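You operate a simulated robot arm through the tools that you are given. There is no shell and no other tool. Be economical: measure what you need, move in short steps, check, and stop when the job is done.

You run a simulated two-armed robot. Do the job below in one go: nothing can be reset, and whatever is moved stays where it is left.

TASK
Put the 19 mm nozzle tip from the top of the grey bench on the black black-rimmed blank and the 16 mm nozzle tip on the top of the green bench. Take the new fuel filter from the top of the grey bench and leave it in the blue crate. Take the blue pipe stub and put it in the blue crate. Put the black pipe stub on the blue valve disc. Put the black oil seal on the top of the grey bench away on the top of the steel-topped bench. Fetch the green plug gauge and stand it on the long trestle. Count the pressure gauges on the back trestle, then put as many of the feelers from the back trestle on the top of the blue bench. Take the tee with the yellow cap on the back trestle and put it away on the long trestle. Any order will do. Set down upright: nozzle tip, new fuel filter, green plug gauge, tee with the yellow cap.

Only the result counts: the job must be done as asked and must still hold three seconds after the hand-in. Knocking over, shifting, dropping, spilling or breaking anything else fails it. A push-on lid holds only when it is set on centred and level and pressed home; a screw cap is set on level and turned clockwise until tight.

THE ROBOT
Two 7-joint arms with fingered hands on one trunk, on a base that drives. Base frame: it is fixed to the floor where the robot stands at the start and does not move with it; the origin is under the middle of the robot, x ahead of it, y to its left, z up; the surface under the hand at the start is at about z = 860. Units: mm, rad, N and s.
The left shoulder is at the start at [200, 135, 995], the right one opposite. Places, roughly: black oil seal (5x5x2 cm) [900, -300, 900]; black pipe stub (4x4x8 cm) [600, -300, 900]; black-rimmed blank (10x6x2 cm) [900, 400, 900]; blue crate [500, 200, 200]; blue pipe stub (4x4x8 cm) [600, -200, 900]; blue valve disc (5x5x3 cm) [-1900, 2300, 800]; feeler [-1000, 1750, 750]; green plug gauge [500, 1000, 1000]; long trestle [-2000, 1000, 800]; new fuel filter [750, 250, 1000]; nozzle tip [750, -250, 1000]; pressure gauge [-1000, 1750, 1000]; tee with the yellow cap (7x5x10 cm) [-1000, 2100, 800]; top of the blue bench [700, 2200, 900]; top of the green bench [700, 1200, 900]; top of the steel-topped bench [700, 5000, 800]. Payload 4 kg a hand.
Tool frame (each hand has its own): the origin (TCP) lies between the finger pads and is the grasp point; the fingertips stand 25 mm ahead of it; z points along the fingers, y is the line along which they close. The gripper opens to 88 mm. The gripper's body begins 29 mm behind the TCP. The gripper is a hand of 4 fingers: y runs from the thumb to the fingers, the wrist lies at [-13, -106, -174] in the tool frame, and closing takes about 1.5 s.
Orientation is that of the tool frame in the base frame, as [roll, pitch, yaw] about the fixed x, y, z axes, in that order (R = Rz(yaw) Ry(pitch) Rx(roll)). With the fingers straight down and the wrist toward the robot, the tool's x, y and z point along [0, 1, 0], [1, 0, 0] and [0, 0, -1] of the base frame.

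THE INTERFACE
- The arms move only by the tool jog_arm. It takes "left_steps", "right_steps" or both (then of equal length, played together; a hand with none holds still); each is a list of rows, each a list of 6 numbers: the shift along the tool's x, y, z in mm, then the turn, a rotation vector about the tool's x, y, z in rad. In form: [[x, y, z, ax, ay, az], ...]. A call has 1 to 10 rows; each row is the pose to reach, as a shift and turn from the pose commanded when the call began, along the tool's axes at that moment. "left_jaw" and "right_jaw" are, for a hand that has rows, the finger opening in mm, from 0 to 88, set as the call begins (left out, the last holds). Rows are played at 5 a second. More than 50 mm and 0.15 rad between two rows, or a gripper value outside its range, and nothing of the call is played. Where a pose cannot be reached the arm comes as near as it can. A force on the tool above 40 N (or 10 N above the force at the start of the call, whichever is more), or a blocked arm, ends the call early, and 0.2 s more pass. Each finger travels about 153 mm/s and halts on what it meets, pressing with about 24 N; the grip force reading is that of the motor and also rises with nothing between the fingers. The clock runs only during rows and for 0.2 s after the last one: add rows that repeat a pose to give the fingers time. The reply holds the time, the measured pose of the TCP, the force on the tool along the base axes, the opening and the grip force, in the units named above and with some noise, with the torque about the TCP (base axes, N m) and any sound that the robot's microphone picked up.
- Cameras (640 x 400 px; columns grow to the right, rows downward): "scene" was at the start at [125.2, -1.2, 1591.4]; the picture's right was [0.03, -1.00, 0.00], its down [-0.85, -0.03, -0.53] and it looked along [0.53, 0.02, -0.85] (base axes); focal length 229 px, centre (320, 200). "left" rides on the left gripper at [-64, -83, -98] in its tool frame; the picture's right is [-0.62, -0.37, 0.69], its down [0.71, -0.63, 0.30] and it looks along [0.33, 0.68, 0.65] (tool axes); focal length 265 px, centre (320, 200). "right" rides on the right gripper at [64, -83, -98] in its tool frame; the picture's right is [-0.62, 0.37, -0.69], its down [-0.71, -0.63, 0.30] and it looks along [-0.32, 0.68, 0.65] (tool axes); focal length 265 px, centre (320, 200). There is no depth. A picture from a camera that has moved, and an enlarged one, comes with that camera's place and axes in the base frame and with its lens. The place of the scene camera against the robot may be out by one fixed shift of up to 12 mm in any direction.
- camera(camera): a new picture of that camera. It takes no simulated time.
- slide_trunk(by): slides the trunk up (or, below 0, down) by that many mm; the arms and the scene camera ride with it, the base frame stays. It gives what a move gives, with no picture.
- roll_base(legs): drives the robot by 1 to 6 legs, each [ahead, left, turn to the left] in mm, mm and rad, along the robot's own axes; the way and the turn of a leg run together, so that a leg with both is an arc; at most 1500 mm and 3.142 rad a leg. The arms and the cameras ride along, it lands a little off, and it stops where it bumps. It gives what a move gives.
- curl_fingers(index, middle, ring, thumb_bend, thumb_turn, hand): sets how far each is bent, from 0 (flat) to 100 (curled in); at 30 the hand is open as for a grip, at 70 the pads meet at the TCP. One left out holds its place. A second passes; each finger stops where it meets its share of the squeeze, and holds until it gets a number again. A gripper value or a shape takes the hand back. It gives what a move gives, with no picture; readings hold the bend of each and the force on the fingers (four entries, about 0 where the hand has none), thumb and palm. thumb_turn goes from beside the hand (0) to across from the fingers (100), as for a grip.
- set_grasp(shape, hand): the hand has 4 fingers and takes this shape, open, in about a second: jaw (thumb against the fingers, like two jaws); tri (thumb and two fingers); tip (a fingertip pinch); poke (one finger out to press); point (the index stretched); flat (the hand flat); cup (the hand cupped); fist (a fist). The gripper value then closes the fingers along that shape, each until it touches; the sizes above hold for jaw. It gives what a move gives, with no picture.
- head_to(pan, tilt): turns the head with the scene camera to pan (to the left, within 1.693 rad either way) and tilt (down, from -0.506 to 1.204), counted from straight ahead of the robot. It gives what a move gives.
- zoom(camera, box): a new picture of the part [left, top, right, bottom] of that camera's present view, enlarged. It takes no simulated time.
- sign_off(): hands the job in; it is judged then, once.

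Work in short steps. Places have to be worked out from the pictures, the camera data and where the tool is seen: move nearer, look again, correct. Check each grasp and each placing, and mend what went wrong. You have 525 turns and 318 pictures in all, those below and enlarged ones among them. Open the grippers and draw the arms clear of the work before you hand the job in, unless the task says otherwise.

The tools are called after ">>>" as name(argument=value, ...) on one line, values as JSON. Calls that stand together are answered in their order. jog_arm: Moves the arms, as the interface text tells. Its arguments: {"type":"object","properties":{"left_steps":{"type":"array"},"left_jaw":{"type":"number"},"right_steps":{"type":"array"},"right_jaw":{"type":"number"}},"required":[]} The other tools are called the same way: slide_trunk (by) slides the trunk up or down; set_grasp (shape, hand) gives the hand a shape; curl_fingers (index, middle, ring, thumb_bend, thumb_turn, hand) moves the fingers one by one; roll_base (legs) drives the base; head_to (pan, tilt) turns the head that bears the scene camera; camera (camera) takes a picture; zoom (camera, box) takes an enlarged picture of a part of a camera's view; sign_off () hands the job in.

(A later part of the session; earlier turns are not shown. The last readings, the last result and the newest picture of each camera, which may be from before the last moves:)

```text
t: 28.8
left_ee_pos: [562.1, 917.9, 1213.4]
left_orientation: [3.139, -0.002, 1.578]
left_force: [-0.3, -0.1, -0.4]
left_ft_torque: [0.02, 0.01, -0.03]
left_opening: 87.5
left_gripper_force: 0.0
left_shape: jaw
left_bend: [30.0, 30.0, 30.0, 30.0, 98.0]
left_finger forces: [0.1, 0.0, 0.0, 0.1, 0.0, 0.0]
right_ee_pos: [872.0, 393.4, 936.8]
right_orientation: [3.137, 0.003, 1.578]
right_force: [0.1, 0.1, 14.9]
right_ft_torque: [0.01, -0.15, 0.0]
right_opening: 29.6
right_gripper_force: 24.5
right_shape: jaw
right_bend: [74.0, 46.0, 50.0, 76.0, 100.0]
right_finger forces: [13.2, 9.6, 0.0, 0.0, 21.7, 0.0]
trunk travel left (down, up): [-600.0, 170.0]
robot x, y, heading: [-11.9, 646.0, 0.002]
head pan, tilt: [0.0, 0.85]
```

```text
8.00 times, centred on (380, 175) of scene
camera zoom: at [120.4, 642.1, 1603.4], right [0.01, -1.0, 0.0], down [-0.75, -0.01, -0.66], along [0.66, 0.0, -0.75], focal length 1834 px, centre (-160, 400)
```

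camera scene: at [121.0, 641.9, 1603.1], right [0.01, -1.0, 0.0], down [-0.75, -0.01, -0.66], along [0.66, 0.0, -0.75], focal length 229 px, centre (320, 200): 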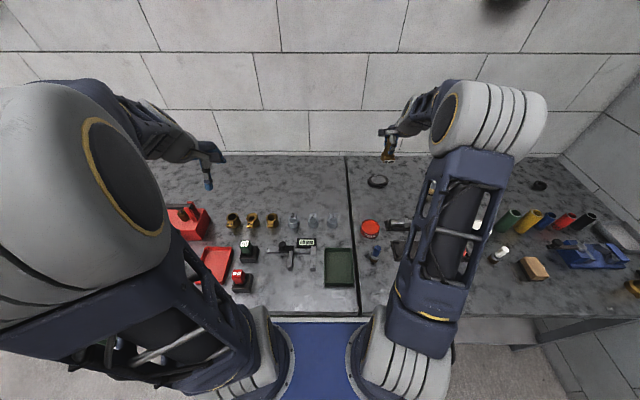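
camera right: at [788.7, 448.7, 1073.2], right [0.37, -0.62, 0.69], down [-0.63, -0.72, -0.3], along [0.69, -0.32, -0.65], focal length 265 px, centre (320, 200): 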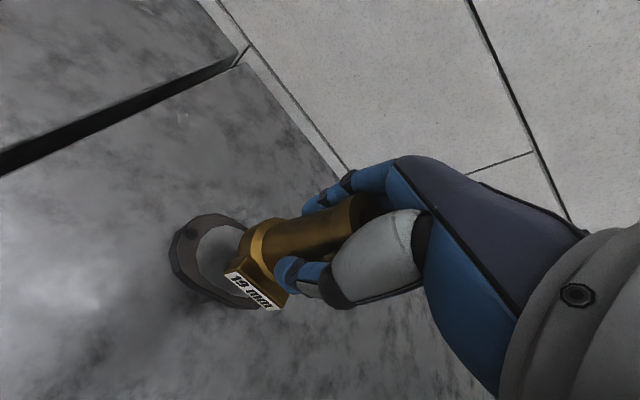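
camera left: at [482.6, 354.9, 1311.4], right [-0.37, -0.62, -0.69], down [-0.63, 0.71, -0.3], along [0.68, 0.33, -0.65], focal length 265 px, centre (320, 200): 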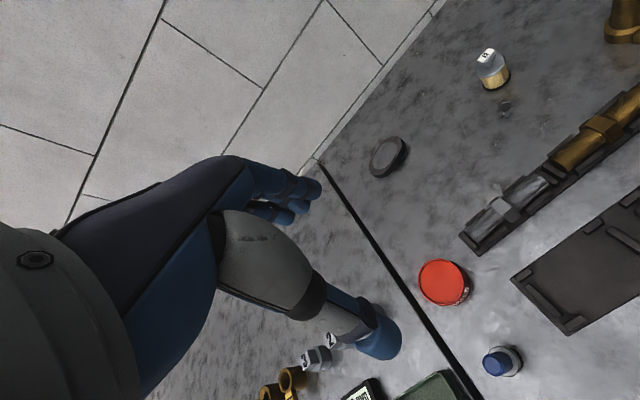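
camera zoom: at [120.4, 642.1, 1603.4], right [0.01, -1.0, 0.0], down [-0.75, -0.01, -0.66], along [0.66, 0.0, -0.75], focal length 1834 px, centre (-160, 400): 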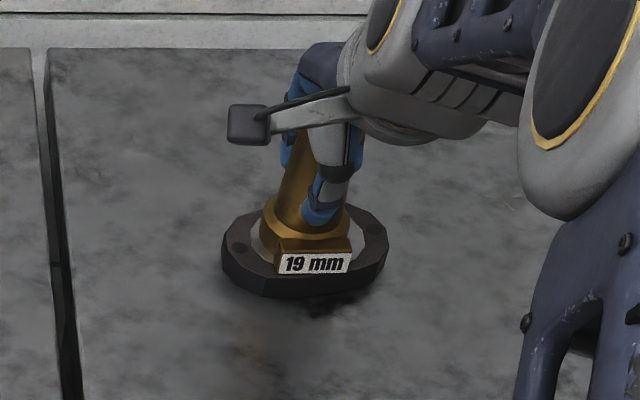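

Contact at 937 with 15 N. I relieve the force by 2 mm and open.

>>> jog_arm(right_steps=[[0, 0, -2, 0, 0, 0], [0, 0, -2, 0, 0, 0]])

>>> jog_arm(right_steps=[[0, 0, 0, 0, 0, 0], [0, 0, 0, 0, 0, 0], [0, 0, 0, 0, 0, 0], [0, 0, 0, 0, 0, 0], [0, 0, 0, 0, 0, 0], [0, 0, 0, 0, 0, 0]], right_jaw=88)

>>> zoom(camera="scene", box=[340, 150, 420, 200])

>>> camera(camera="right")

```text
t: 29.4
left_ee_pos: [563.4, 916.7, 1211.6]
left_orientation: [3.141, -0.003, 1.577]
left_force: [-0.1, 0.6, 0.0]
left_ft_torque: [0.01, 0.02, -0.01]
left_opening: 87.9
left_gripper_force: 0.1
left_shape: jaw
left_bend: [30.0, 30.0, 30.0, 30.0, 98.0]
left_finger forces: [0.1, 0.0, 0.0, 0.0, 0.0, 0.0]
right_ee_pos: [871.1, 392.7, 936.0]
right_orientation: [3.139, 0.001, 1.577]
right_force: [1.6, -0.1, 10.8]
right_ft_torque: [0.0, -0.18, -0.02]
right_opening: 29.8
right_gripper_force: 23.8
right_shape: jaw
right_bend: [74.0, 46.0, 50.0, 76.0, 100.0]
right_finger forces: [14.0, 9.6, 0.0, 0.0, 20.2, 0.0]
trunk travel left (down, up): [-600.0, 170.0]
robot x, y, heading: [-15.3, 644.6, 0.008]
head pan, tilt: [0.0, 0.85]
```

```text
t: 30.8
left_ee_pos: [561.4, 916.0, 1213.2]
left_orientation: [3.141, -0.002, 1.577]
left_force: [1.1, 0.7, -0.4]
left_ft_torque: [0.0, 0.01, -0.01]
left_opening: 87.5
left_gripper_force: 0.1
left_shape: jaw
left_bend: [30.0, 30.0, 30.0, 30.0, 98.0]
left_finger forces: [0.0, 0.0, 0.0, 0.0, 0.1, 0.0]
right_ee_pos: [872.5, 393.8, 936.0]
right_orientation: [-3.141, -0.001, 1.578]
right_force: [-0.5, 0.1, -0.3]
right_ft_torque: [-0.02, -0.04, -0.01]
right_opening: 87.6
right_gripper_force: 0.0
right_shape: jaw
right_bend: [30.0, 30.0, 30.0, 30.0, 98.0]
right_finger forces: [0.0, 0.0, 0.1, 0.0, 0.0, 0.0]
trunk travel left (down, up): [-600.0, 170.0]
robot x, y, heading: [-15.2, 643.8, 0.003]
head pan, tilt: [0.0, 0.85]
```

```text
8.00 times, centred on (380, 175) of scene
camera zoom: at [121.0, 641.9, 1603.1], right [0.01, -1.0, 0.0], down [-0.75, -0.01, -0.66], along [0.66, 0.0, -0.75], focal length 1834 px, centre (-160, 400)
```

zoom: 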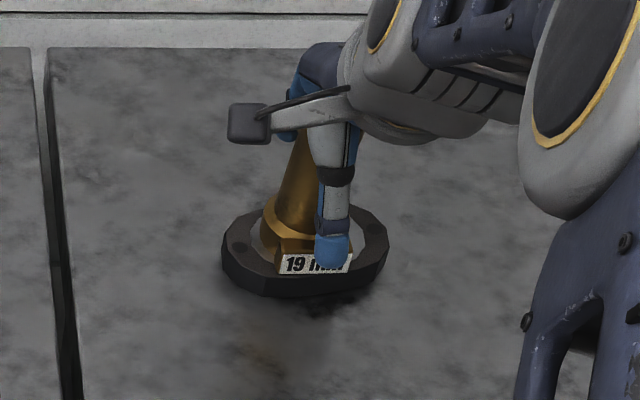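

```text
285 pictures are left
camera right: at [787.5, 457.3, 1034.4], right [0.37, -0.62, 0.69], down [-0.63, -0.72, -0.3], along [0.69, -0.32, -0.65], focal length 265 px, centre (320, 200)
```

right: 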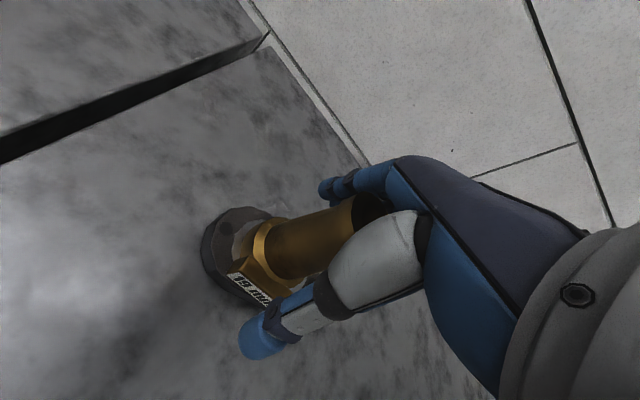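

The nozzle stands on the blank. I raise the hand straight up to clear it.

>>> jog_arm(right_steps=[[0, 0, -40, 0, 0, 0], [0, 0, -80, 0, 0, 0], [0, 0, -120, 0, 0, 0], [0, 0, -165, 0, 0, 0], [0, 0, -210, 0, 0, 0]])

>>> zoom(camera="scene", box=[340, 150, 420, 200])

>>> zoom(camera="scene", box=[150, 180, 370, 320])

```text
t: 32.0
left_ee_pos: [562.5, 916.1, 1212.6]
left_orientation: [3.14, -0.002, 1.577]
left_force: [0.5, -0.4, 0.1]
left_ft_torque: [-0.01, 0.02, -0.03]
left_opening: 87.4
left_gripper_force: 0.0
left_shape: jaw
left_bend: [30.0, 30.0, 30.0, 30.0, 98.0]
left_finger forces: [0.0, 0.0, 0.1, 0.0, 0.0, 0.1]
right_ee_pos: [872.1, 392.2, 1147.0]
right_orientation: [-3.141, 0.0, 1.578]
right_force: [-0.2, 0.0, 0.1]
right_ft_torque: [0.02, 0.01, -0.02]
right_opening: 87.5
right_gripper_force: 0.0
right_shape: jaw
right_bend: [30.0, 30.0, 30.0, 30.0, 98.0]
right_finger forces: [0.1, 0.0, 0.1, 0.1, 0.1, 0.0]
trunk travel left (down, up): [-600.0, 170.0]
robot x, y, heading: [-15.7, 644.7, 0.007]
head pan, tilt: [0.0, 0.85]
```

```text
8.00 times, centred on (380, 175) of scene
camera zoom: at [121.1, 641.9, 1603.1], right [0.01, -1.0, 0.0], down [-0.75, -0.01, -0.66], along [0.66, 0.0, -0.75], focal length 1834 px, centre (-160, 400)
```

zoom: 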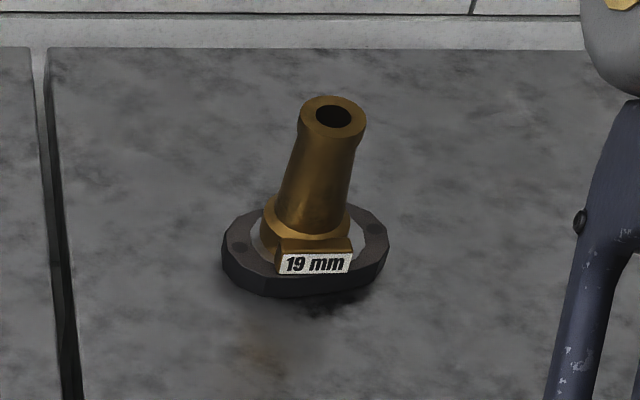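

```text
2.86 times, centred on (260, 250) of scene
camera zoom: at [121.1, 641.9, 1603.1], right [0.01, -1.0, 0.0], down [-0.75, -0.01, -0.66], along [0.66, 0.0, -0.75], focal length 655 px, centre (491, 57)
```

zoom: 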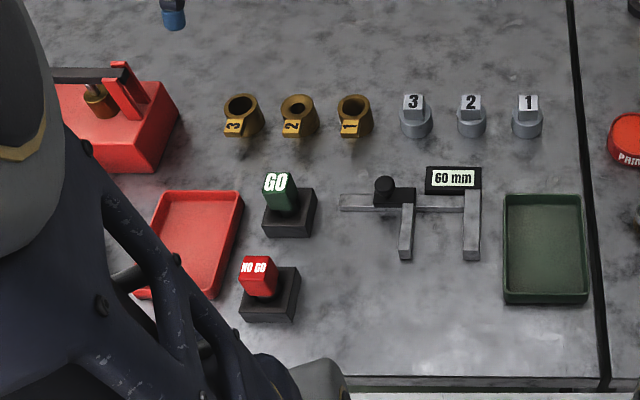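

The 19 mm nozzle is done. I drive right to y≈0 for the filter and the blue stub, then look at the candidate filters.

>>> roll_base(legs=[[0, -640, 0]])

>>> zoom(camera="scene", box=[250, 160, 330, 210])

>>> zoom(camera="scene", box=[200, 190, 360, 290])

>>> zoom(camera="scene", box=[300, 170, 460, 270])

```text
t: 35.6
left_ee_pos: [567.5, 263.0, 1212.9]
left_orientation: [3.141, -0.002, 1.567]
left_force: [-0.3, -0.1, 0.0]
left_ft_torque: [-0.01, -0.02, 0.01]
left_opening: 87.7
left_gripper_force: 0.1
left_shape: jaw
left_bend: [30.0, 30.0, 30.0, 30.0, 98.0]
left_finger forces: [0.1, 0.1, 0.1, 0.0, 0.0, 0.1]
right_ee_pos: [870.7, -264.3, 1147.9]
right_orientation: [3.14, 0.001, 1.565]
right_force: [-0.3, -0.3, -0.2]
right_ft_torque: [-0.01, 0.04, 0.0]
right_opening: 87.7
right_gripper_force: 0.1
right_shape: jaw
right_bend: [30.0, 30.0, 30.0, 30.0, 98.0]
right_finger forces: [0.0, 0.1, 0.0, 0.0, 0.1, 0.0]
trunk travel left (down, up): [-600.0, 170.0]
robot x, y, heading: [-14.2, -3.2, -0.007]
head pan, tilt: [0.0, 0.85]
```

```text
8.00 times, centred on (290, 185) of scene
camera zoom: at [122.1, -6.6, 1603.1], right [0.0, -1.0, 0.0], down [-0.75, 0.0, -0.66], along [0.66, 0.0, -0.75], focal length 1834 px, centre (560, 320)
```

zoom: 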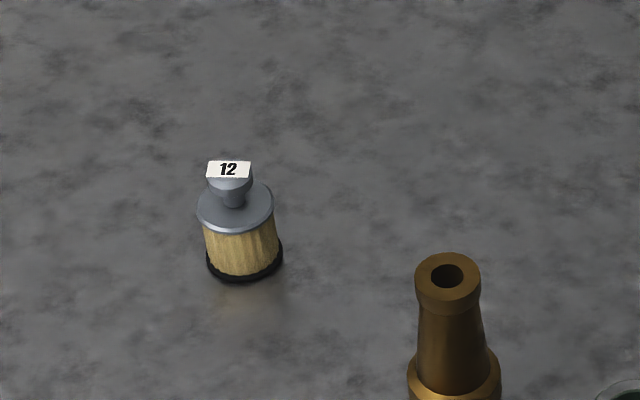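

```text
4.00 times, centred on (280, 240) of scene
camera zoom: at [122.1, -6.6, 1603.1], right [0.0, -1.0, 0.0], down [-0.75, 0.0, -0.66], along [0.66, 0.0, -0.75], focal length 917 px, centre (480, 40)
```

zoom: 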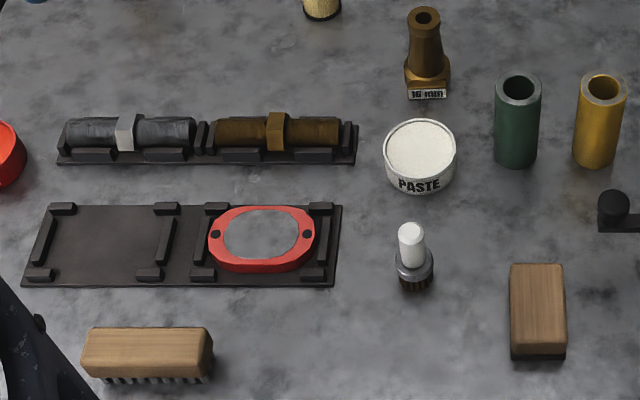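

```text
4.00 times, centred on (380, 220) of scene
camera zoom: at [122.1, -6.6, 1603.1], right [0.0, -1.0, 0.0], down [-0.75, 0.0, -0.66], along [0.66, 0.0, -0.75], focal length 917 px, centre (80, 120)
```

zoom: 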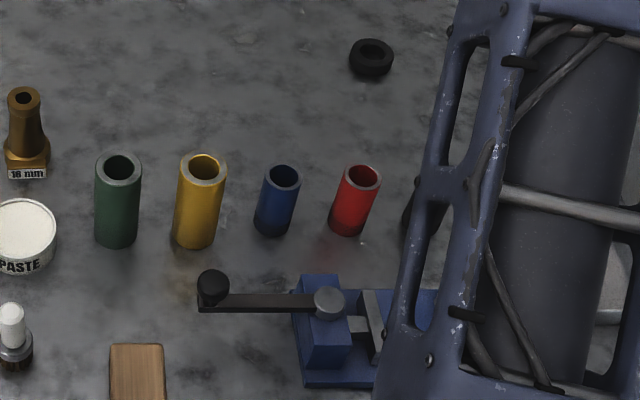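

The pale pleated one ("12") at about [802, 172] is the new fuel filter, and the blue stub is at about [631, -187]. I move both hands above their targets together.

>>> jog_arm(left_steps=[[-13, 33, 28, 0, 0, 0], [-26, 67, 57, 0, 0, 0], [-39, 100, 86, 0, 0, 0], [-52, 134, 115, 0, 0, 0], [-65, 167, 144, 0, 0, 0], [-78, 200, 172, 0, 0, 0], [-91, 234, 200, 0, 0, 0]], right_steps=[[11, -34, 18, 0, 0, 0], [22, -68, 36, 0, 0, 0], [33, -102, 54, 0, 0, 0], [44, -137, 73, 0, 0, 0], [55, -171, 92, 0, 0, 0], [66, -205, 110, 0, 0, 0], [77, -240, 128, 0, 0, 0]])

>>> camera(camera="left")

>>> camera(camera="right")

```text
t: 37.2
left_ee_pos: [800.8, 169.0, 1013.3]
left_orientation: [3.139, -0.002, 1.565]
left_force: [0.0, 0.1, 0.1]
left_ft_torque: [0.0, -0.01, 0.0]
left_opening: 87.9
left_gripper_force: 0.1
left_shape: jaw
left_bend: [30.0, 30.0, 30.0, 30.0, 98.0]
left_finger forces: [0.0, 0.0, 0.0, 0.0, 0.0, 0.0]
right_ee_pos: [628.4, -187.8, 1020.2]
right_orientation: [3.141, 0.0, 1.567]
right_force: [0.0, 0.3, 0.4]
right_ft_torque: [0.02, -0.02, 0.01]
right_opening: 87.8
right_gripper_force: 0.0
right_shape: jaw
right_bend: [30.0, 30.0, 30.0, 30.0, 98.0]
right_finger forces: [0.0, 0.1, 0.0, 0.0, 0.0, 0.0]
trunk travel left (down, up): [-600.0, 170.0]
robot x, y, heading: [-10.2, -7.0, -0.004]
head pan, tilt: [0.0, 0.85]
```

```text
279 pictures are left
camera left: at [716.6, 106.0, 1112.6], right [-0.37, -0.62, -0.69], down [-0.63, 0.72, -0.31], along [0.69, 0.32, -0.65], focal length 265 px, centre (320, 200)
```

left: 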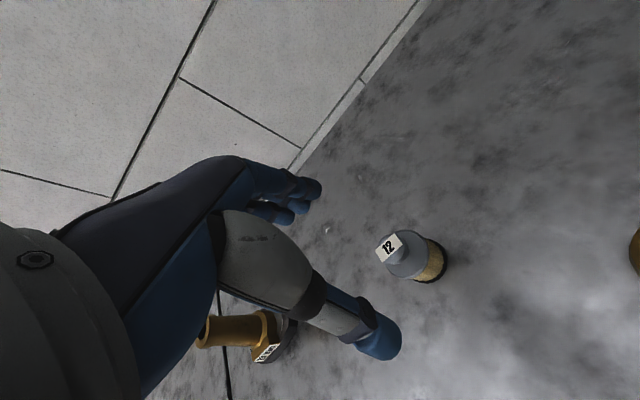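

```text
278 pictures are left
camera right: at [544.8, -122.2, 1117.7], right [0.36, -0.62, 0.69], down [-0.63, -0.71, -0.31], along [0.68, -0.33, -0.65], focal length 265 px, centre (320, 200)
```

right: 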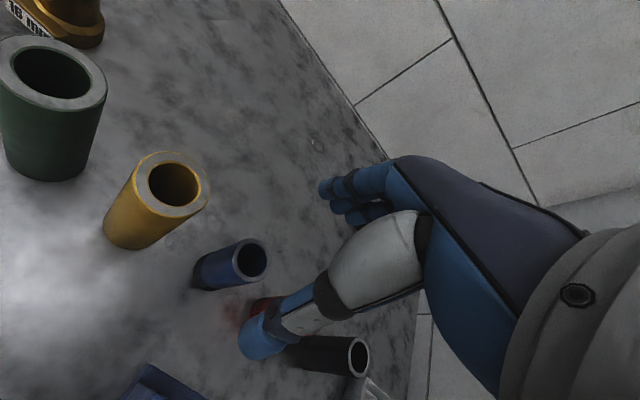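

The wrist cameras put the filter at [810, 163] and the stub at [633, -188]. I correct and descend to z≈917 for both.

>>> jog_arm(left_steps=[[-6, 9, 0, 0, 0, 0], [-6, 9, 30, 0, 0, 0], [-6, 9, 60, 0, 0, 0], [-6, 9, 85, 0, 0, 0], [-6, 9, 96, 0, 0, 0]], right_steps=[[0, 5, 0, 0, 0, 0], [0, 5, 30, 0, 0, 0], [0, 5, 60, 0, 0, 0], [0, 5, 85, 0, 0, 0], [0, 5, 103, 0, 0, 0]])

>>> camera(camera="left")

>>> camera(camera="right")

```text
t: 38.4
left_ee_pos: [808.7, 166.0, 915.8]
left_orientation: [3.14, 0.0, 1.567]
left_force: [-0.8, -0.3, 0.2]
left_ft_torque: [-0.02, 0.01, -0.02]
left_opening: 87.8
left_gripper_force: 0.1
left_shape: jaw
left_bend: [30.0, 30.0, 30.0, 30.0, 98.0]
left_finger forces: [0.0, 0.0, 0.1, 0.0, 0.0, 0.0]
right_ee_pos: [636.0, -186.6, 915.8]
right_orientation: [3.14, 0.001, 1.566]
right_force: [-0.2, -0.2, 0.5]
right_ft_torque: [0.01, -0.03, 0.03]
right_opening: 87.7
right_gripper_force: 0.1
right_shape: jaw
right_bend: [30.0, 30.0, 30.0, 30.0, 98.0]
right_finger forces: [0.0, 0.0, 0.0, 0.0, 0.0, 0.0]
trunk travel left (down, up): [-600.0, 170.0]
robot x, y, heading: [-11.0, -2.6, -0.004]
head pan, tilt: [0.0, 0.85]
```

```text
277 pictures are left
camera left: at [724.8, 101.4, 1015.2], right [-0.37, -0.62, -0.69], down [-0.63, 0.72, -0.3], along [0.69, 0.32, -0.65], focal length 265 px, centre (320, 200)
```

left: 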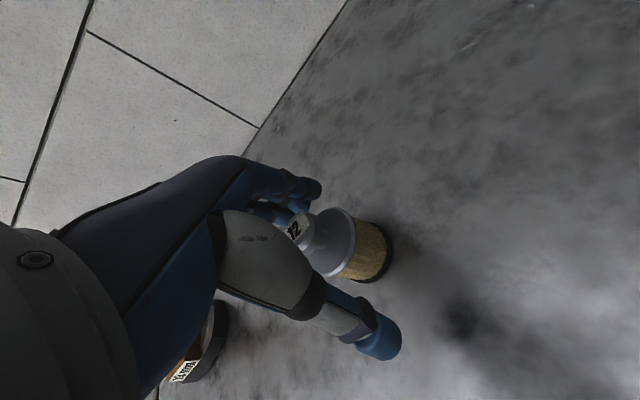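

```text
276 pictures are left
camera right: at [552.4, -122.1, 1013.5], right [0.36, -0.62, 0.69], down [-0.63, -0.71, -0.3], along [0.68, -0.33, -0.65], focal length 265 px, centre (320, 200)
```

right: 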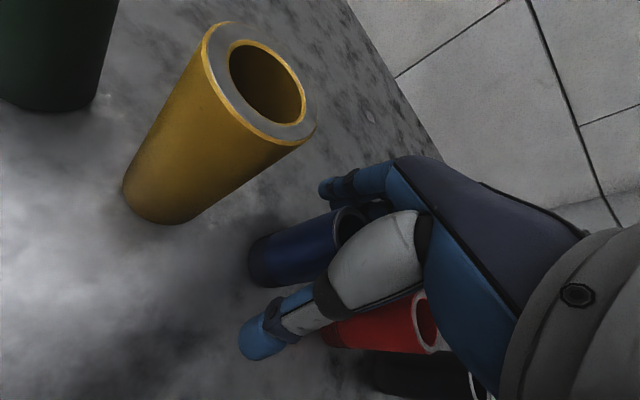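

Both objects sit between the fingers. I close both hands.

>>> jog_arm(left_steps=[[0, 0, 0, 0, 0, 0], [0, 0, 0, 0, 0, 0], [0, 0, 0, 0, 0, 0], [0, 0, 0, 0, 0, 0], [0, 0, 0, 0, 0, 0], [0, 0, 0, 0, 0, 0], [0, 0, 0, 0, 0, 0], [0, 0, 0, 0, 0, 0]], right_steps=[[0, 0, 0, 0, 0, 0], [0, 0, 0, 0, 0, 0], [0, 0, 0, 0, 0, 0], [0, 0, 0, 0, 0, 0], [0, 0, 0, 0, 0, 0], [0, 0, 0, 0, 0, 0], [0, 0, 0, 0, 0, 0], [0, 0, 0, 0, 0, 0]], left_jaw=0, right_jaw=0)

>>> jog_arm(left_steps=[[0, 0, -10, 0, 0, 0], [0, 0, -30, 0, 0, 0], [0, 0, -70, 0, 0, 0], [0, 0, -110, 0, 0, 0], [0, 0, -150, 0, 0, 0]], right_steps=[[0, 0, -10, 0, 0, 0], [0, 0, -30, 0, 0, 0], [0, 0, -70, 0, 0, 0], [0, 0, -110, 0, 0, 0], [0, 0, -150, 0, 0, 0]])

>>> camera(camera="left")

>>> camera(camera="right")

```text
t: 40.2
left_ee_pos: [808.2, 166.1, 916.4]
left_orientation: [3.138, -0.002, 1.569]
left_force: [-0.6, 0.8, -0.9]
left_ft_torque: [-0.01, -0.03, 0.01]
left_opening: 34.0
left_gripper_force: 24.3
left_shape: jaw
left_bend: [74.0, 48.0, 54.0, 73.0, 100.0]
left_finger forces: [12.5, 8.1, 0.0, 0.1, 20.3, 0.1]
right_ee_pos: [636.4, -187.7, 915.2]
right_orientation: [-3.141, 0.0, 1.565]
right_force: [-0.1, 0.0, -0.5]
right_ft_torque: [-0.02, 0.05, -0.03]
right_opening: 26.5
right_gripper_force: 24.6
right_shape: jaw
right_bend: [74.0, 52.0, 58.0, 75.0, 100.0]
right_finger forces: [11.3, 8.5, 0.1, 0.0, 18.9, 0.0]
trunk travel left (down, up): [-600.0, 170.0]
robot x, y, heading: [-14.0, -4.8, -0.005]
head pan, tilt: [0.0, 0.85]
```

```text
t: 41.4
left_ee_pos: [811.5, 166.3, 1066.8]
left_orientation: [3.141, -0.002, 1.567]
left_force: [-0.3, 0.6, -0.4]
left_ft_torque: [0.02, 0.01, 0.01]
left_opening: 33.9
left_gripper_force: 23.7
left_shape: jaw
left_bend: [74.0, 48.0, 54.0, 73.0, 100.0]
left_finger forces: [12.5, 8.2, 0.1, 0.0, 20.1, 0.1]
right_ee_pos: [636.6, -188.7, 1067.4]
right_orientation: [-3.14, 0.0, 1.566]
right_force: [0.2, 0.2, -2.5]
right_ft_torque: [0.0, 0.01, -0.01]
right_opening: 26.6
right_gripper_force: 24.7
right_shape: jaw
right_bend: [74.0, 52.0, 58.0, 75.0, 100.0]
right_finger forces: [11.6, 8.5, 0.0, 0.1, 18.7, 0.1]
trunk travel left (down, up): [-600.0, 170.0]
robot x, y, heading: [-12.3, 0.2, -0.006]
head pan, tilt: [0.0, 0.85]
```

```text
275 pictures are left
camera left: at [726.4, 102.3, 1165.8], right [-0.37, -0.62, -0.69], down [-0.63, 0.72, -0.3], along [0.69, 0.32, -0.65], focal length 265 px, centre (320, 200)
```

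left: 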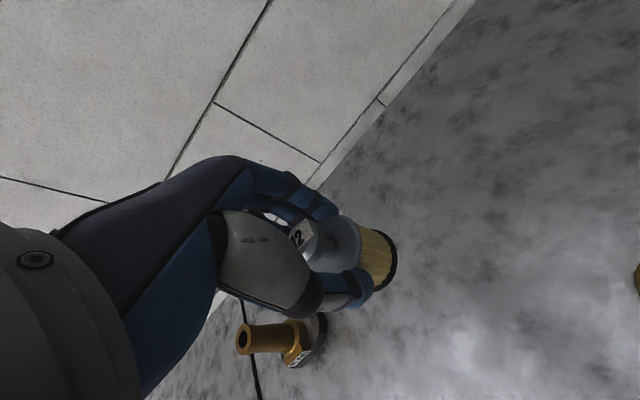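

```text
274 pictures are left
camera right: at [553.3, -123.1, 1166.2], right [0.37, -0.62, 0.69], down [-0.63, -0.71, -0.3], along [0.68, -0.33, -0.65], focal length 265 px, centre (320, 200)
```

right: 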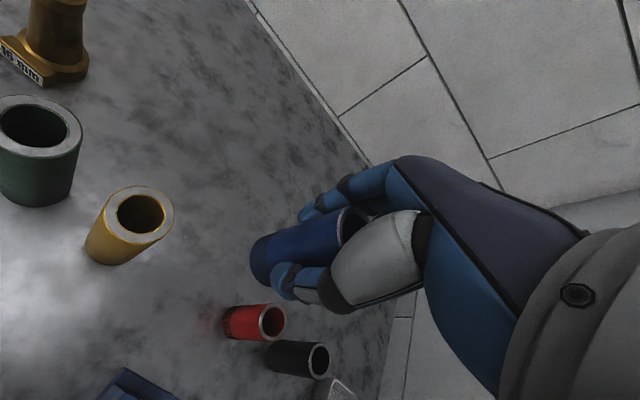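

Both are held firmly. Now to the crate: I retract both hands toward the robot, back off to x≈-440 and shift left to y≈150.

>>> jog_arm(left_steps=[[0, -40, 0, 0, 0, 0], [0, -80, 0, 0, 0, 0], [0, -120, 0, 0, 0, 0], [0, -170, 0, 0, 0, 0], [0, -215, 0, 0, 0, 0]], right_steps=[[0, -10, 0, 0, 0, 0], [0, -20, 0, 0, 0, 0], [0, -30, 0, 0, 0, 0], [0, -40, 0, 0, 0, 0], [0, -45, 0, 0, 0, 0]])

>>> roll_base(legs=[[-430, 150, 0]])

>>> slide_trunk(by=-300)

>>> camera(camera="scene")

```text
t: 42.6
left_ee_pos: [595.3, 165.0, 1066.3]
left_orientation: [3.139, -0.002, 1.568]
left_force: [0.5, 0.4, -0.9]
left_ft_torque: [0.0, 0.03, -0.03]
left_opening: 34.0
left_gripper_force: 24.2
left_shape: jaw
left_bend: [74.0, 48.0, 54.0, 74.0, 100.0]
left_finger forces: [12.6, 8.0, 0.0, 0.1, 20.2, 0.1]
right_ee_pos: [591.4, -186.5, 1065.4]
right_orientation: [-3.141, 0.001, 1.567]
right_force: [0.0, -0.4, -2.6]
right_ft_torque: [-0.03, 0.01, -0.01]
right_opening: 26.5
right_gripper_force: 24.0
right_shape: jaw
right_bend: [74.0, 52.0, 58.0, 75.0, 100.0]
right_finger forces: [11.5, 8.4, 0.1, 0.0, 18.7, 0.0]
trunk travel left (down, up): [-600.0, 170.0]
robot x, y, heading: [-14.7, -6.2, -0.003]
head pan, tilt: [0.0, 0.85]
```

```text
t: 45.3
left_ee_pos: [168.7, 319.2, 1067.0]
left_orientation: [3.139, -0.001, 1.57]
left_force: [0.3, -0.5, -0.7]
left_ft_torque: [-0.03, -0.01, 0.0]
left_opening: 34.0
left_gripper_force: 24.0
left_shape: jaw
left_bend: [74.0, 48.0, 54.0, 74.0, 100.0]
left_finger forces: [12.6, 8.1, 0.2, 0.0, 20.2, 0.0]
right_ee_pos: [165.0, -34.1, 1065.1]
right_orientation: [3.141, 0.0, 1.569]
right_force: [0.0, 0.1, -1.9]
right_ft_torque: [0.01, -0.05, -0.01]
right_opening: 26.3
right_gripper_force: 24.0
right_shape: jaw
right_bend: [74.0, 52.0, 58.0, 75.0, 100.0]
right_finger forces: [11.5, 8.5, 0.0, 0.0, 18.7, 0.0]
trunk travel left (down, up): [-600.0, 170.0]
robot x, y, heading: [-441.8, 146.3, -0.0]
head pan, tilt: [0.0, 0.85]
```

```text
t: 48.3
left_ee_pos: [168.8, 319.6, 766.7]
left_orientation: [3.139, -0.001, 1.569]
left_force: [-0.5, 0.1, -1.1]
left_ft_torque: [-0.01, -0.01, 0.0]
left_opening: 34.0
left_gripper_force: 23.5
left_shape: jaw
left_bend: [74.0, 48.0, 54.0, 74.0, 100.0]
left_finger forces: [12.4, 8.2, 0.1, 0.1, 20.2, 0.0]
right_ee_pos: [165.4, -34.1, 765.6]
right_orientation: [3.141, 0.0, 1.567]
right_force: [0.1, -0.2, -2.1]
right_ft_torque: [0.03, 0.02, 0.01]
right_opening: 26.2
right_gripper_force: 24.1
right_shape: jaw
right_bend: [74.0, 52.0, 58.0, 75.0, 100.0]
right_finger forces: [11.5, 8.5, 0.0, 0.0, 18.6, 0.0]
trunk travel left (down, up): [-300.0, 470.0]
robot x, y, heading: [-437.3, 150.1, -0.006]
head pan, tilt: [0.0, 0.85]
```

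```text
273 pictures are left
camera scene: at [-304.2, 145.0, 1303.1], right [0.0, -1.0, 0.0], down [-0.75, 0.0, -0.66], along [0.66, 0.0, -0.75], focal length 229 px, centre (320, 200)
```

scene: 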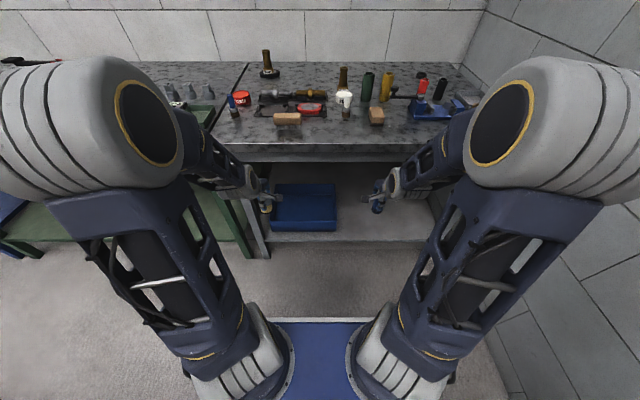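

The view is good. I lower the trunk the remaining 300 and look at the crate.

>>> slide_trunk(by=-300)

>>> head_to(pan=0.0, tilt=0.6)

>>> camera(camera="scene")

>>> camera(camera="left")

>>> camera(camera="right")

```text
t: 51.3
left_ee_pos: [169.0, 319.3, 468.2]
left_orientation: [3.14, -0.001, 1.57]
left_force: [-0.1, 0.4, 0.2]
left_ft_torque: [0.01, 0.03, 0.01]
left_opening: 34.1
left_gripper_force: 23.8
left_shape: jaw
left_bend: [74.0, 48.0, 54.0, 74.0, 100.0]
left_finger forces: [12.6, 8.2, 0.1, 0.0, 20.1, 0.0]
right_ee_pos: [165.8, -33.6, 466.8]
right_orientation: [-3.14, 0.0, 1.568]
right_force: [-0.8, -0.3, -1.9]
right_ft_torque: [0.02, 0.01, 0.02]
right_opening: 26.2
right_gripper_force: 23.9
right_shape: jaw
right_bend: [74.0, 52.0, 58.0, 75.0, 100.0]
right_finger forces: [11.3, 8.6, 0.0, 0.1, 18.7, 0.1]
trunk travel left (down, up): [0.0, 770.0]
robot x, y, heading: [-440.3, 147.6, -0.002]
head pan, tilt: [0.0, 0.85]
```

```text
t: 52.1
left_ee_pos: [168.6, 319.4, 466.9]
left_orientation: [-3.142, -0.002, 1.57]
left_force: [0.6, 0.5, -1.3]
left_ft_torque: [0.01, 0.02, 0.0]
left_opening: 33.8
left_gripper_force: 24.2
left_shape: jaw
left_bend: [74.0, 48.0, 54.0, 74.0, 100.0]
left_finger forces: [12.5, 8.2, 0.1, 0.0, 20.2, 0.1]
right_ee_pos: [165.7, -34.8, 466.1]
right_orientation: [3.141, 0.001, 1.569]
right_force: [-0.1, 0.0, -1.4]
right_ft_torque: [-0.01, 0.01, -0.02]
right_opening: 26.5
right_gripper_force: 23.2
right_shape: jaw
right_bend: [74.0, 52.0, 58.0, 75.0, 100.0]
right_finger forces: [11.4, 8.5, 0.1, 0.0, 18.7, 0.0]
trunk travel left (down, up): [0.0, 770.0]
robot x, y, heading: [-437.6, 153.1, -0.002]
head pan, tilt: [0.0, 0.6]
```

```text
272 pictures are left
camera scene: at [-294.1, 145.0, 1023.9], right [0.0, -1.0, 0.0], down [-0.57, 0.0, -0.82], along [0.82, 0.0, -0.57], focal length 229 px, centre (320, 200)
```

scene: 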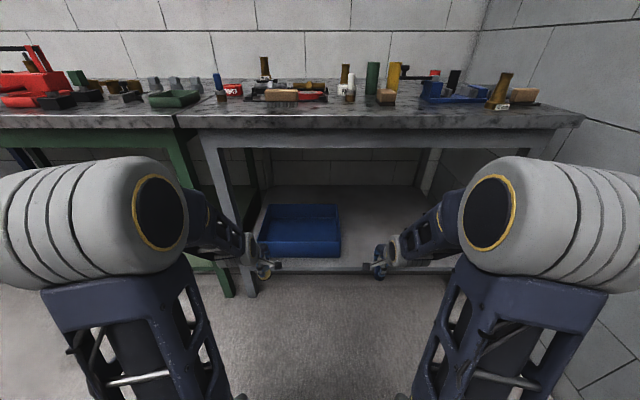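

```text
271 pictures are left
camera left: at [84.2, 254.5, 565.9], right [-0.37, -0.62, -0.69], down [-0.63, 0.72, -0.3], along [0.69, 0.32, -0.65], focal length 265 px, centre (320, 200)
```

left: 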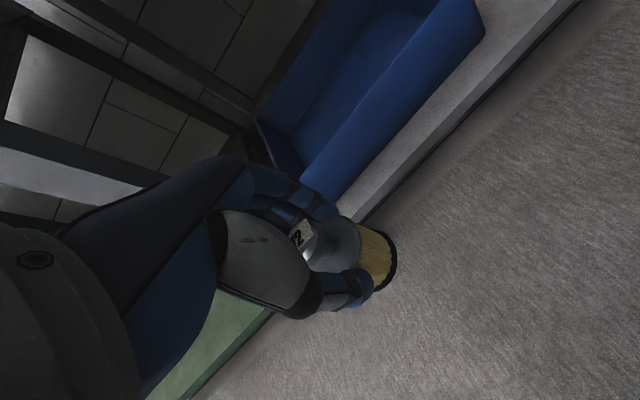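

```text
270 pictures are left
camera right: at [81.8, 31.0, 564.1], right [0.37, -0.62, 0.69], down [-0.63, -0.71, -0.3], along [0.68, -0.33, -0.65], focal length 265 px, centre (320, 200)
```

right: 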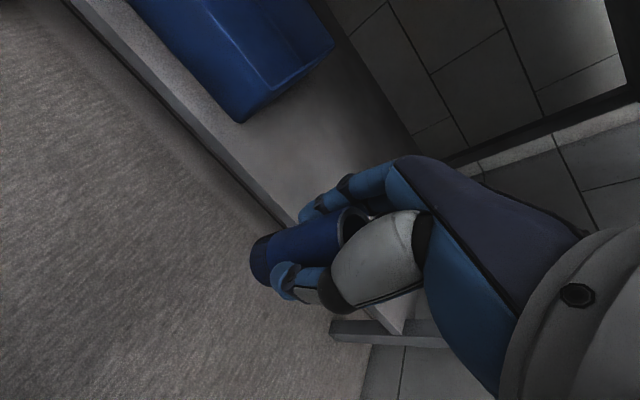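

>>> zoom(camera="scene", box=[180, 110, 400, 300])

```text
2.11 times, centred on (290, 205) of scene
camera zoom: at [-294.1, 145.0, 1023.9], right [0.0, -1.0, 0.0], down [-0.57, 0.0, -0.82], along [0.82, 0.0, -0.57], focal length 482 px, centre (383, 190)
```

zoom: 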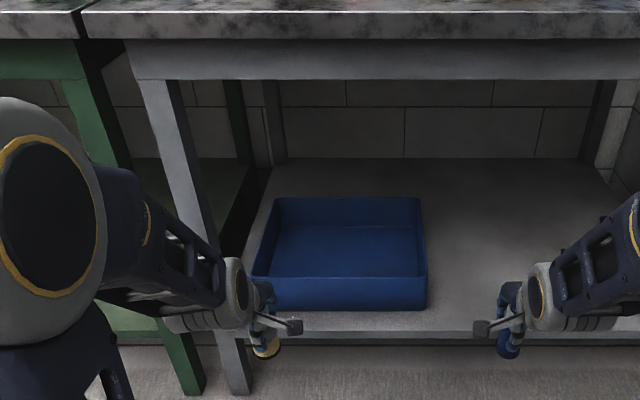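

The crate spans x 460–750 and y 45–433, with its floor at about z 175 and rim at about z 262; the bench apron's lower edge is at about z 756. I lower the hands to z≈355 and drive forward 150.

>>> jog_arm(left_steps=[[0, 0, 40, 0, 0, 0], [0, 0, 80, 0, 0, 0], [0, 0, 112, 0, 0, 0]], right_steps=[[0, 0, 40, 0, 0, 0], [0, 0, 80, 0, 0, 0], [0, 0, 112, 0, 0, 0]])

>>> roll_base(legs=[[150, 0, 0]])

>>> camera(camera="scene")

>>> camera(camera="left")

```text
t: 52.9
left_ee_pos: [167.9, 317.3, 354.9]
left_orientation: [-3.141, -0.002, 1.569]
left_force: [-0.4, -0.1, -0.3]
left_ft_torque: [0.03, -0.04, -0.01]
left_opening: 34.0
left_gripper_force: 24.3
left_shape: jaw
left_bend: [74.0, 48.0, 54.0, 74.0, 100.0]
left_finger forces: [12.5, 8.2, 0.1, 0.0, 20.2, 0.1]
right_ee_pos: [166.8, -36.0, 351.6]
right_orientation: [3.14, 0.003, 1.569]
right_force: [0.8, 0.9, -1.9]
right_ft_torque: [0.02, 0.03, -0.01]
right_opening: 26.5
right_gripper_force: 24.2
right_shape: jaw
right_bend: [74.0, 52.0, 58.0, 75.0, 100.0]
right_finger forces: [11.5, 8.5, 0.0, 0.0, 18.7, 0.0]
trunk travel left (down, up): [0.0, 770.0]
robot x, y, heading: [-436.0, 146.3, -0.001]
head pan, tilt: [0.0, 0.6]
```

```text
t: 54.3
left_ee_pos: [317.1, 318.7, 354.9]
left_orientation: [3.139, 0.001, 1.57]
left_force: [-0.4, 0.6, 0.1]
left_ft_torque: [0.04, -0.02, -0.01]
left_opening: 33.8
left_gripper_force: 24.2
left_shape: jaw
left_bend: [74.0, 48.0, 54.0, 74.0, 100.0]
left_finger forces: [12.5, 8.2, 0.3, 0.1, 20.2, 0.1]
right_ee_pos: [316.6, -34.7, 354.4]
right_orientation: [-3.141, 0.0, 1.568]
right_force: [-0.4, 0.9, -2.1]
right_ft_torque: [0.02, 0.04, -0.01]
right_opening: 26.2
right_gripper_force: 24.3
right_shape: jaw
right_bend: [74.0, 52.0, 58.0, 75.0, 100.0]
right_finger forces: [11.5, 8.5, 0.0, 0.1, 18.7, 0.1]
trunk travel left (down, up): [0.0, 770.0]
robot x, y, heading: [-287.3, 147.6, -0.001]
head pan, tilt: [0.0, 0.6]
```

```text
268 pictures are left
camera scene: at [-144.7, 144.6, 1024.0], right [0.0, -1.0, 0.0], down [-0.57, 0.0, -0.82], along [0.82, 0.0, -0.57], focal length 229 px, centre (320, 200)
```

scene: 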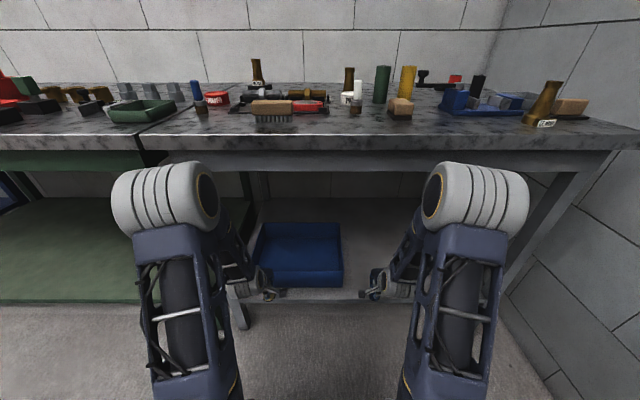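

```text
267 pictures are left
camera left: at [233.7, 253.7, 454.3], right [-0.37, -0.62, -0.69], down [-0.63, 0.72, -0.3], along [0.69, 0.32, -0.65], focal length 265 px, centre (320, 200)
```

left: 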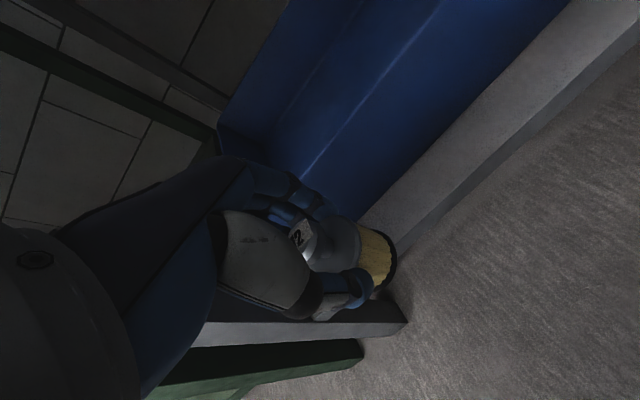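

The elbows are high (z≈850) near the bench edge, so it's better to stand further back and reach long. I back off about 110 mm and extend both hands forward partway.

>>> roll_base(legs=[[-112, 0, 0]])

>>> jog_arm(left_steps=[[0, 40, 0, 0, 0, 0], [0, 80, 0, 0, 0, 0], [0, 120, 0, 0, 0, 0], [0, 160, 0, 0, 0, 0]], right_steps=[[15, 40, 0, 0, 0, 0], [30, 80, 0, 0, 0, 0], [45, 120, 0, 0, 0, 0], [60, 160, 0, 0, 0, 0]])

>>> camera(camera="scene")

```text
t: 55.5
left_ee_pos: [205.5, 318.0, 355.0]
left_orientation: [3.138, -0.001, 1.568]
left_force: [-0.6, 0.0, -2.1]
left_ft_torque: [-0.01, 0.01, 0.03]
left_opening: 33.8
left_gripper_force: 24.3
left_shape: jaw
left_bend: [74.0, 48.0, 54.0, 74.0, 100.0]
left_finger forces: [12.5, 8.4, 0.2, 0.1, 20.1, 0.1]
right_ee_pos: [202.7, -35.3, 353.9]
right_orientation: [-3.141, 0.0, 1.567]
right_force: [0.1, 0.0, -2.3]
right_ft_torque: [0.03, 0.02, 0.03]
right_opening: 26.5
right_gripper_force: 23.3
right_shape: jaw
right_bend: [74.0, 52.0, 58.0, 75.0, 100.0]
right_finger forces: [11.6, 8.7, 0.1, 0.0, 18.7, 0.0]
trunk travel left (down, up): [0.0, 770.0]
robot x, y, heading: [-397.7, 149.2, -0.002]
head pan, tilt: [0.0, 0.6]
```

```text
t: 56.5
left_ee_pos: [366.0, 317.3, 354.9]
left_orientation: [3.139, -0.002, 1.567]
left_force: [-0.1, -0.8, -0.4]
left_ft_torque: [-0.02, 0.0, -0.01]
left_opening: 33.7
left_gripper_force: 23.8
left_shape: jaw
left_bend: [74.0, 48.0, 54.0, 74.0, 100.0]
left_finger forces: [12.4, 8.2, 0.2, 0.0, 20.4, 0.0]
right_ee_pos: [364.4, 23.1, 354.0]
right_orientation: [-3.141, 0.0, 1.567]
right_force: [-0.5, 0.7, -2.6]
right_ft_torque: [0.01, 0.02, -0.01]
right_opening: 26.1
right_gripper_force: 24.2
right_shape: jaw
right_bend: [74.0, 52.0, 59.0, 75.0, 100.0]
right_finger forces: [11.5, 8.8, 0.1, 0.1, 18.7, 0.1]
trunk travel left (down, up): [0.0, 770.0]
robot x, y, heading: [-397.7, 148.7, -0.0]
head pan, tilt: [0.0, 0.6]
```

```text
266 pictures are left
camera scene: at [-257.6, 144.7, 1024.0], right [0.0, -1.0, 0.0], down [-0.57, 0.0, -0.82], along [0.82, 0.0, -0.57], focal length 229 px, centre (320, 200)
```

scene: 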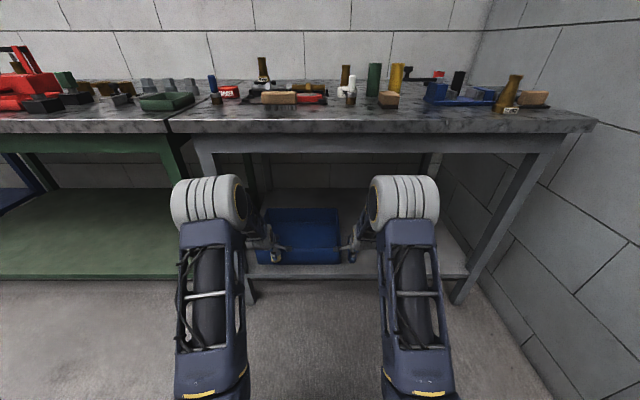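

There is good clearance below the bench. I extend the rest of the way to x≈535 with the right hand to y≈140.

>>> jog_arm(left_steps=[[0, 40, 0, 0, 0, 0], [0, 80, 0, 0, 0, 0], [0, 120, 0, 0, 0, 0], [0, 150, 0, 0, 0, 0], [0, 170, 0, 0, 0, 0]], right_steps=[[25, 40, 0, 0, 0, 0], [50, 80, 0, 0, 0, 0], [75, 120, 0, 0, 0, 0], [95, 150, 0, 0, 0, 0], [110, 170, 0, 0, 0, 0]])

>>> camera(camera="scene")

>>> camera(camera="left")

>>> camera(camera="right")

```text
t: 57.7
left_ee_pos: [536.4, 317.7, 354.2]
left_orientation: [3.14, -0.001, 1.569]
left_force: [0.6, 0.0, -0.2]
left_ft_torque: [-0.04, 0.0, 0.01]
left_opening: 22.6
left_gripper_force: 24.4
left_shape: jaw
left_bend: [76.0, 57.0, 54.0, 85.0, 100.0]
left_finger forces: [0.1, 0.0, 0.1, 0.1, 0.1, 0.1]
right_ee_pos: [533.3, 133.4, 355.0]
right_orientation: [3.14, 0.0, 1.567]
right_force: [0.3, -0.5, -2.1]
right_ft_torque: [0.07, 0.01, 0.05]
right_opening: 20.5
right_gripper_force: 24.1
right_shape: jaw
right_bend: [76.0, 75.0, 59.0, 83.0, 100.0]
right_finger forces: [5.7, 0.0, 2.9, 0.0, 6.9, 0.0]
trunk travel left (down, up): [0.0, 770.0]
robot x, y, heading: [-398.1, 149.8, -0.009]
head pan, tilt: [0.0, 0.6]
```

```text
265 pictures are left
camera scene: at [-257.5, 144.8, 1024.0], right [0.0, -1.0, 0.0], down [-0.57, 0.0, -0.82], along [0.82, 0.0, -0.57], focal length 229 px, centre (320, 200)
```

scene: 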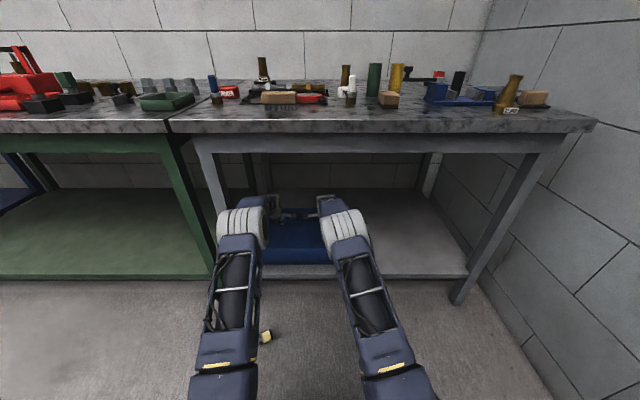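

```text
264 pictures are left
camera left: at [451.8, 253.5, 454.1], right [-0.37, -0.62, -0.69], down [-0.63, 0.72, -0.3], along [0.69, 0.32, -0.65], focal length 265 px, centre (320, 200)
```

left: 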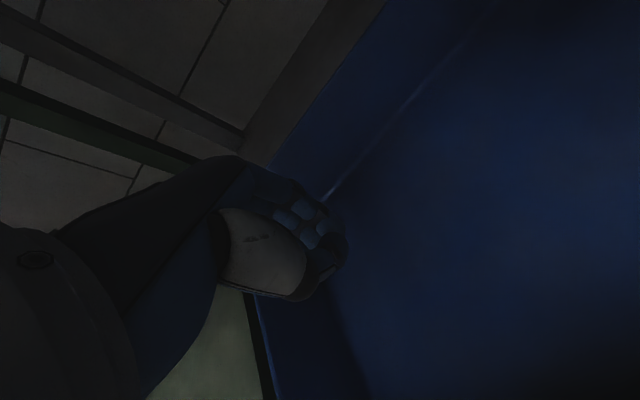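

```text
263 pictures are left
camera right: at [449.6, 198.5, 453.3], right [0.37, -0.62, 0.69], down [-0.63, -0.71, -0.3], along [0.68, -0.33, -0.65], focal length 265 px, centre (320, 200)
```

right: 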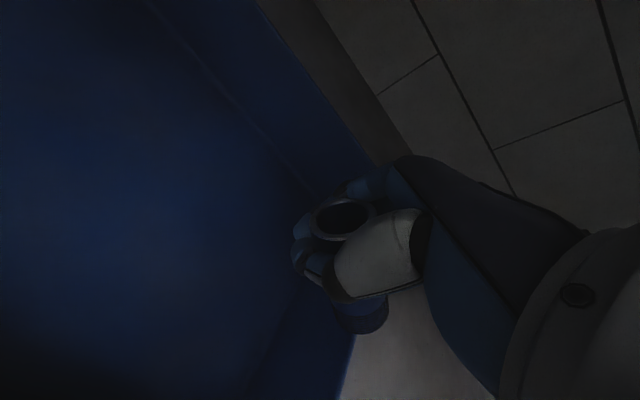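

The crate rim is higher than I judged: the filter was knocked out and fell to the floor, and the stub tilted in the hand. I lift a little, bring the stub well inside the crate, and look.

>>> jog_arm(left_steps=[[0, 0, -15, 0, 0, 0], [0, 0, -30, 0, 0, 0], [0, 0, -45, 0, 0, 0]], right_steps=[[0, 0, -15, 0, 0, 0], [15, 10, -30, 0, 0, 0], [40, 20, -45, 0, 0, 0]])

>>> camera(camera="right")

>>> zoom(camera="scene", box=[180, 160, 400, 360])

```text
t: 58.5
left_ee_pos: [535.0, 321.9, 399.4]
left_orientation: [-3.141, -0.009, 1.57]
left_force: [-11.4, 27.5, -4.0]
left_ft_torque: [-2.66, -1.58, -3.12]
left_opening: 22.3
left_gripper_force: 23.5
left_shape: jaw
left_bend: [76.0, 57.0, 54.0, 85.0, 100.0]
left_finger forces: [0.0, 0.0, 0.0, 0.0, 0.0, 0.0]
right_ee_pos: [554.4, 166.3, 401.2]
right_orientation: [3.139, 0.003, 1.561]
right_force: [11.2, -26.8, 1.7]
right_ft_torque: [3.29, 1.61, 1.93]
right_opening: 20.5
right_gripper_force: 24.2
right_shape: jaw
right_bend: [76.0, 75.0, 59.0, 83.0, 100.0]
right_finger forces: [5.6, 0.0, 3.1, 0.1, 6.8, 0.0]
trunk travel left (down, up): [0.0, 770.0]
robot x, y, heading: [-403.1, 151.2, -0.001]
head pan, tilt: [0.0, 0.6]
```

```text
262 pictures are left
camera right: at [471.0, 233.3, 499.2], right [0.36, -0.62, 0.7], down [-0.64, -0.71, -0.3], along [0.68, -0.34, -0.65], focal length 265 px, centre (320, 200)
```

right: 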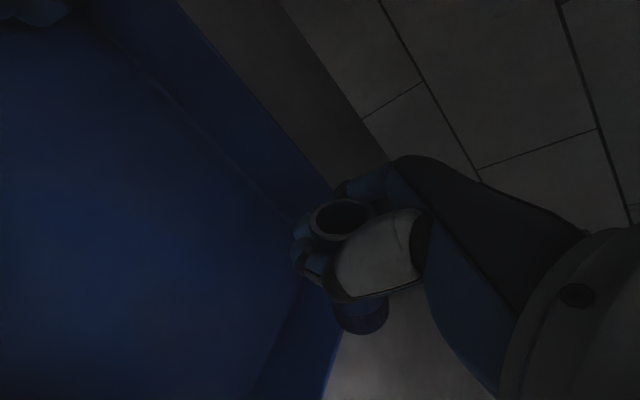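

```text
2.00 times, centred on (290, 260) of scene
camera zoom: at [-257.4, 144.7, 1024.0], right [0.0, -1.0, 0.0], down [-0.57, 0.0, -0.82], along [0.82, 0.0, -0.57], focal length 458 px, centre (380, 80)
```

zoom: 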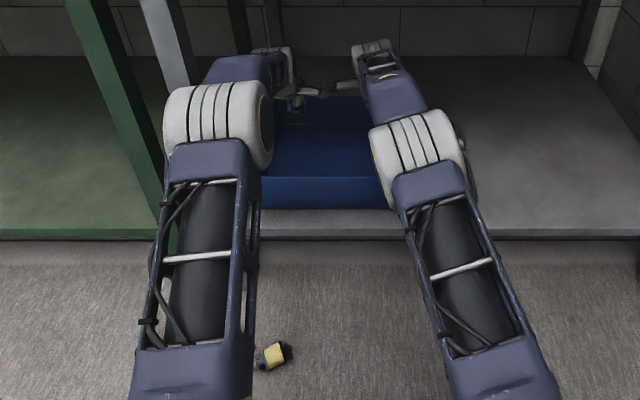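

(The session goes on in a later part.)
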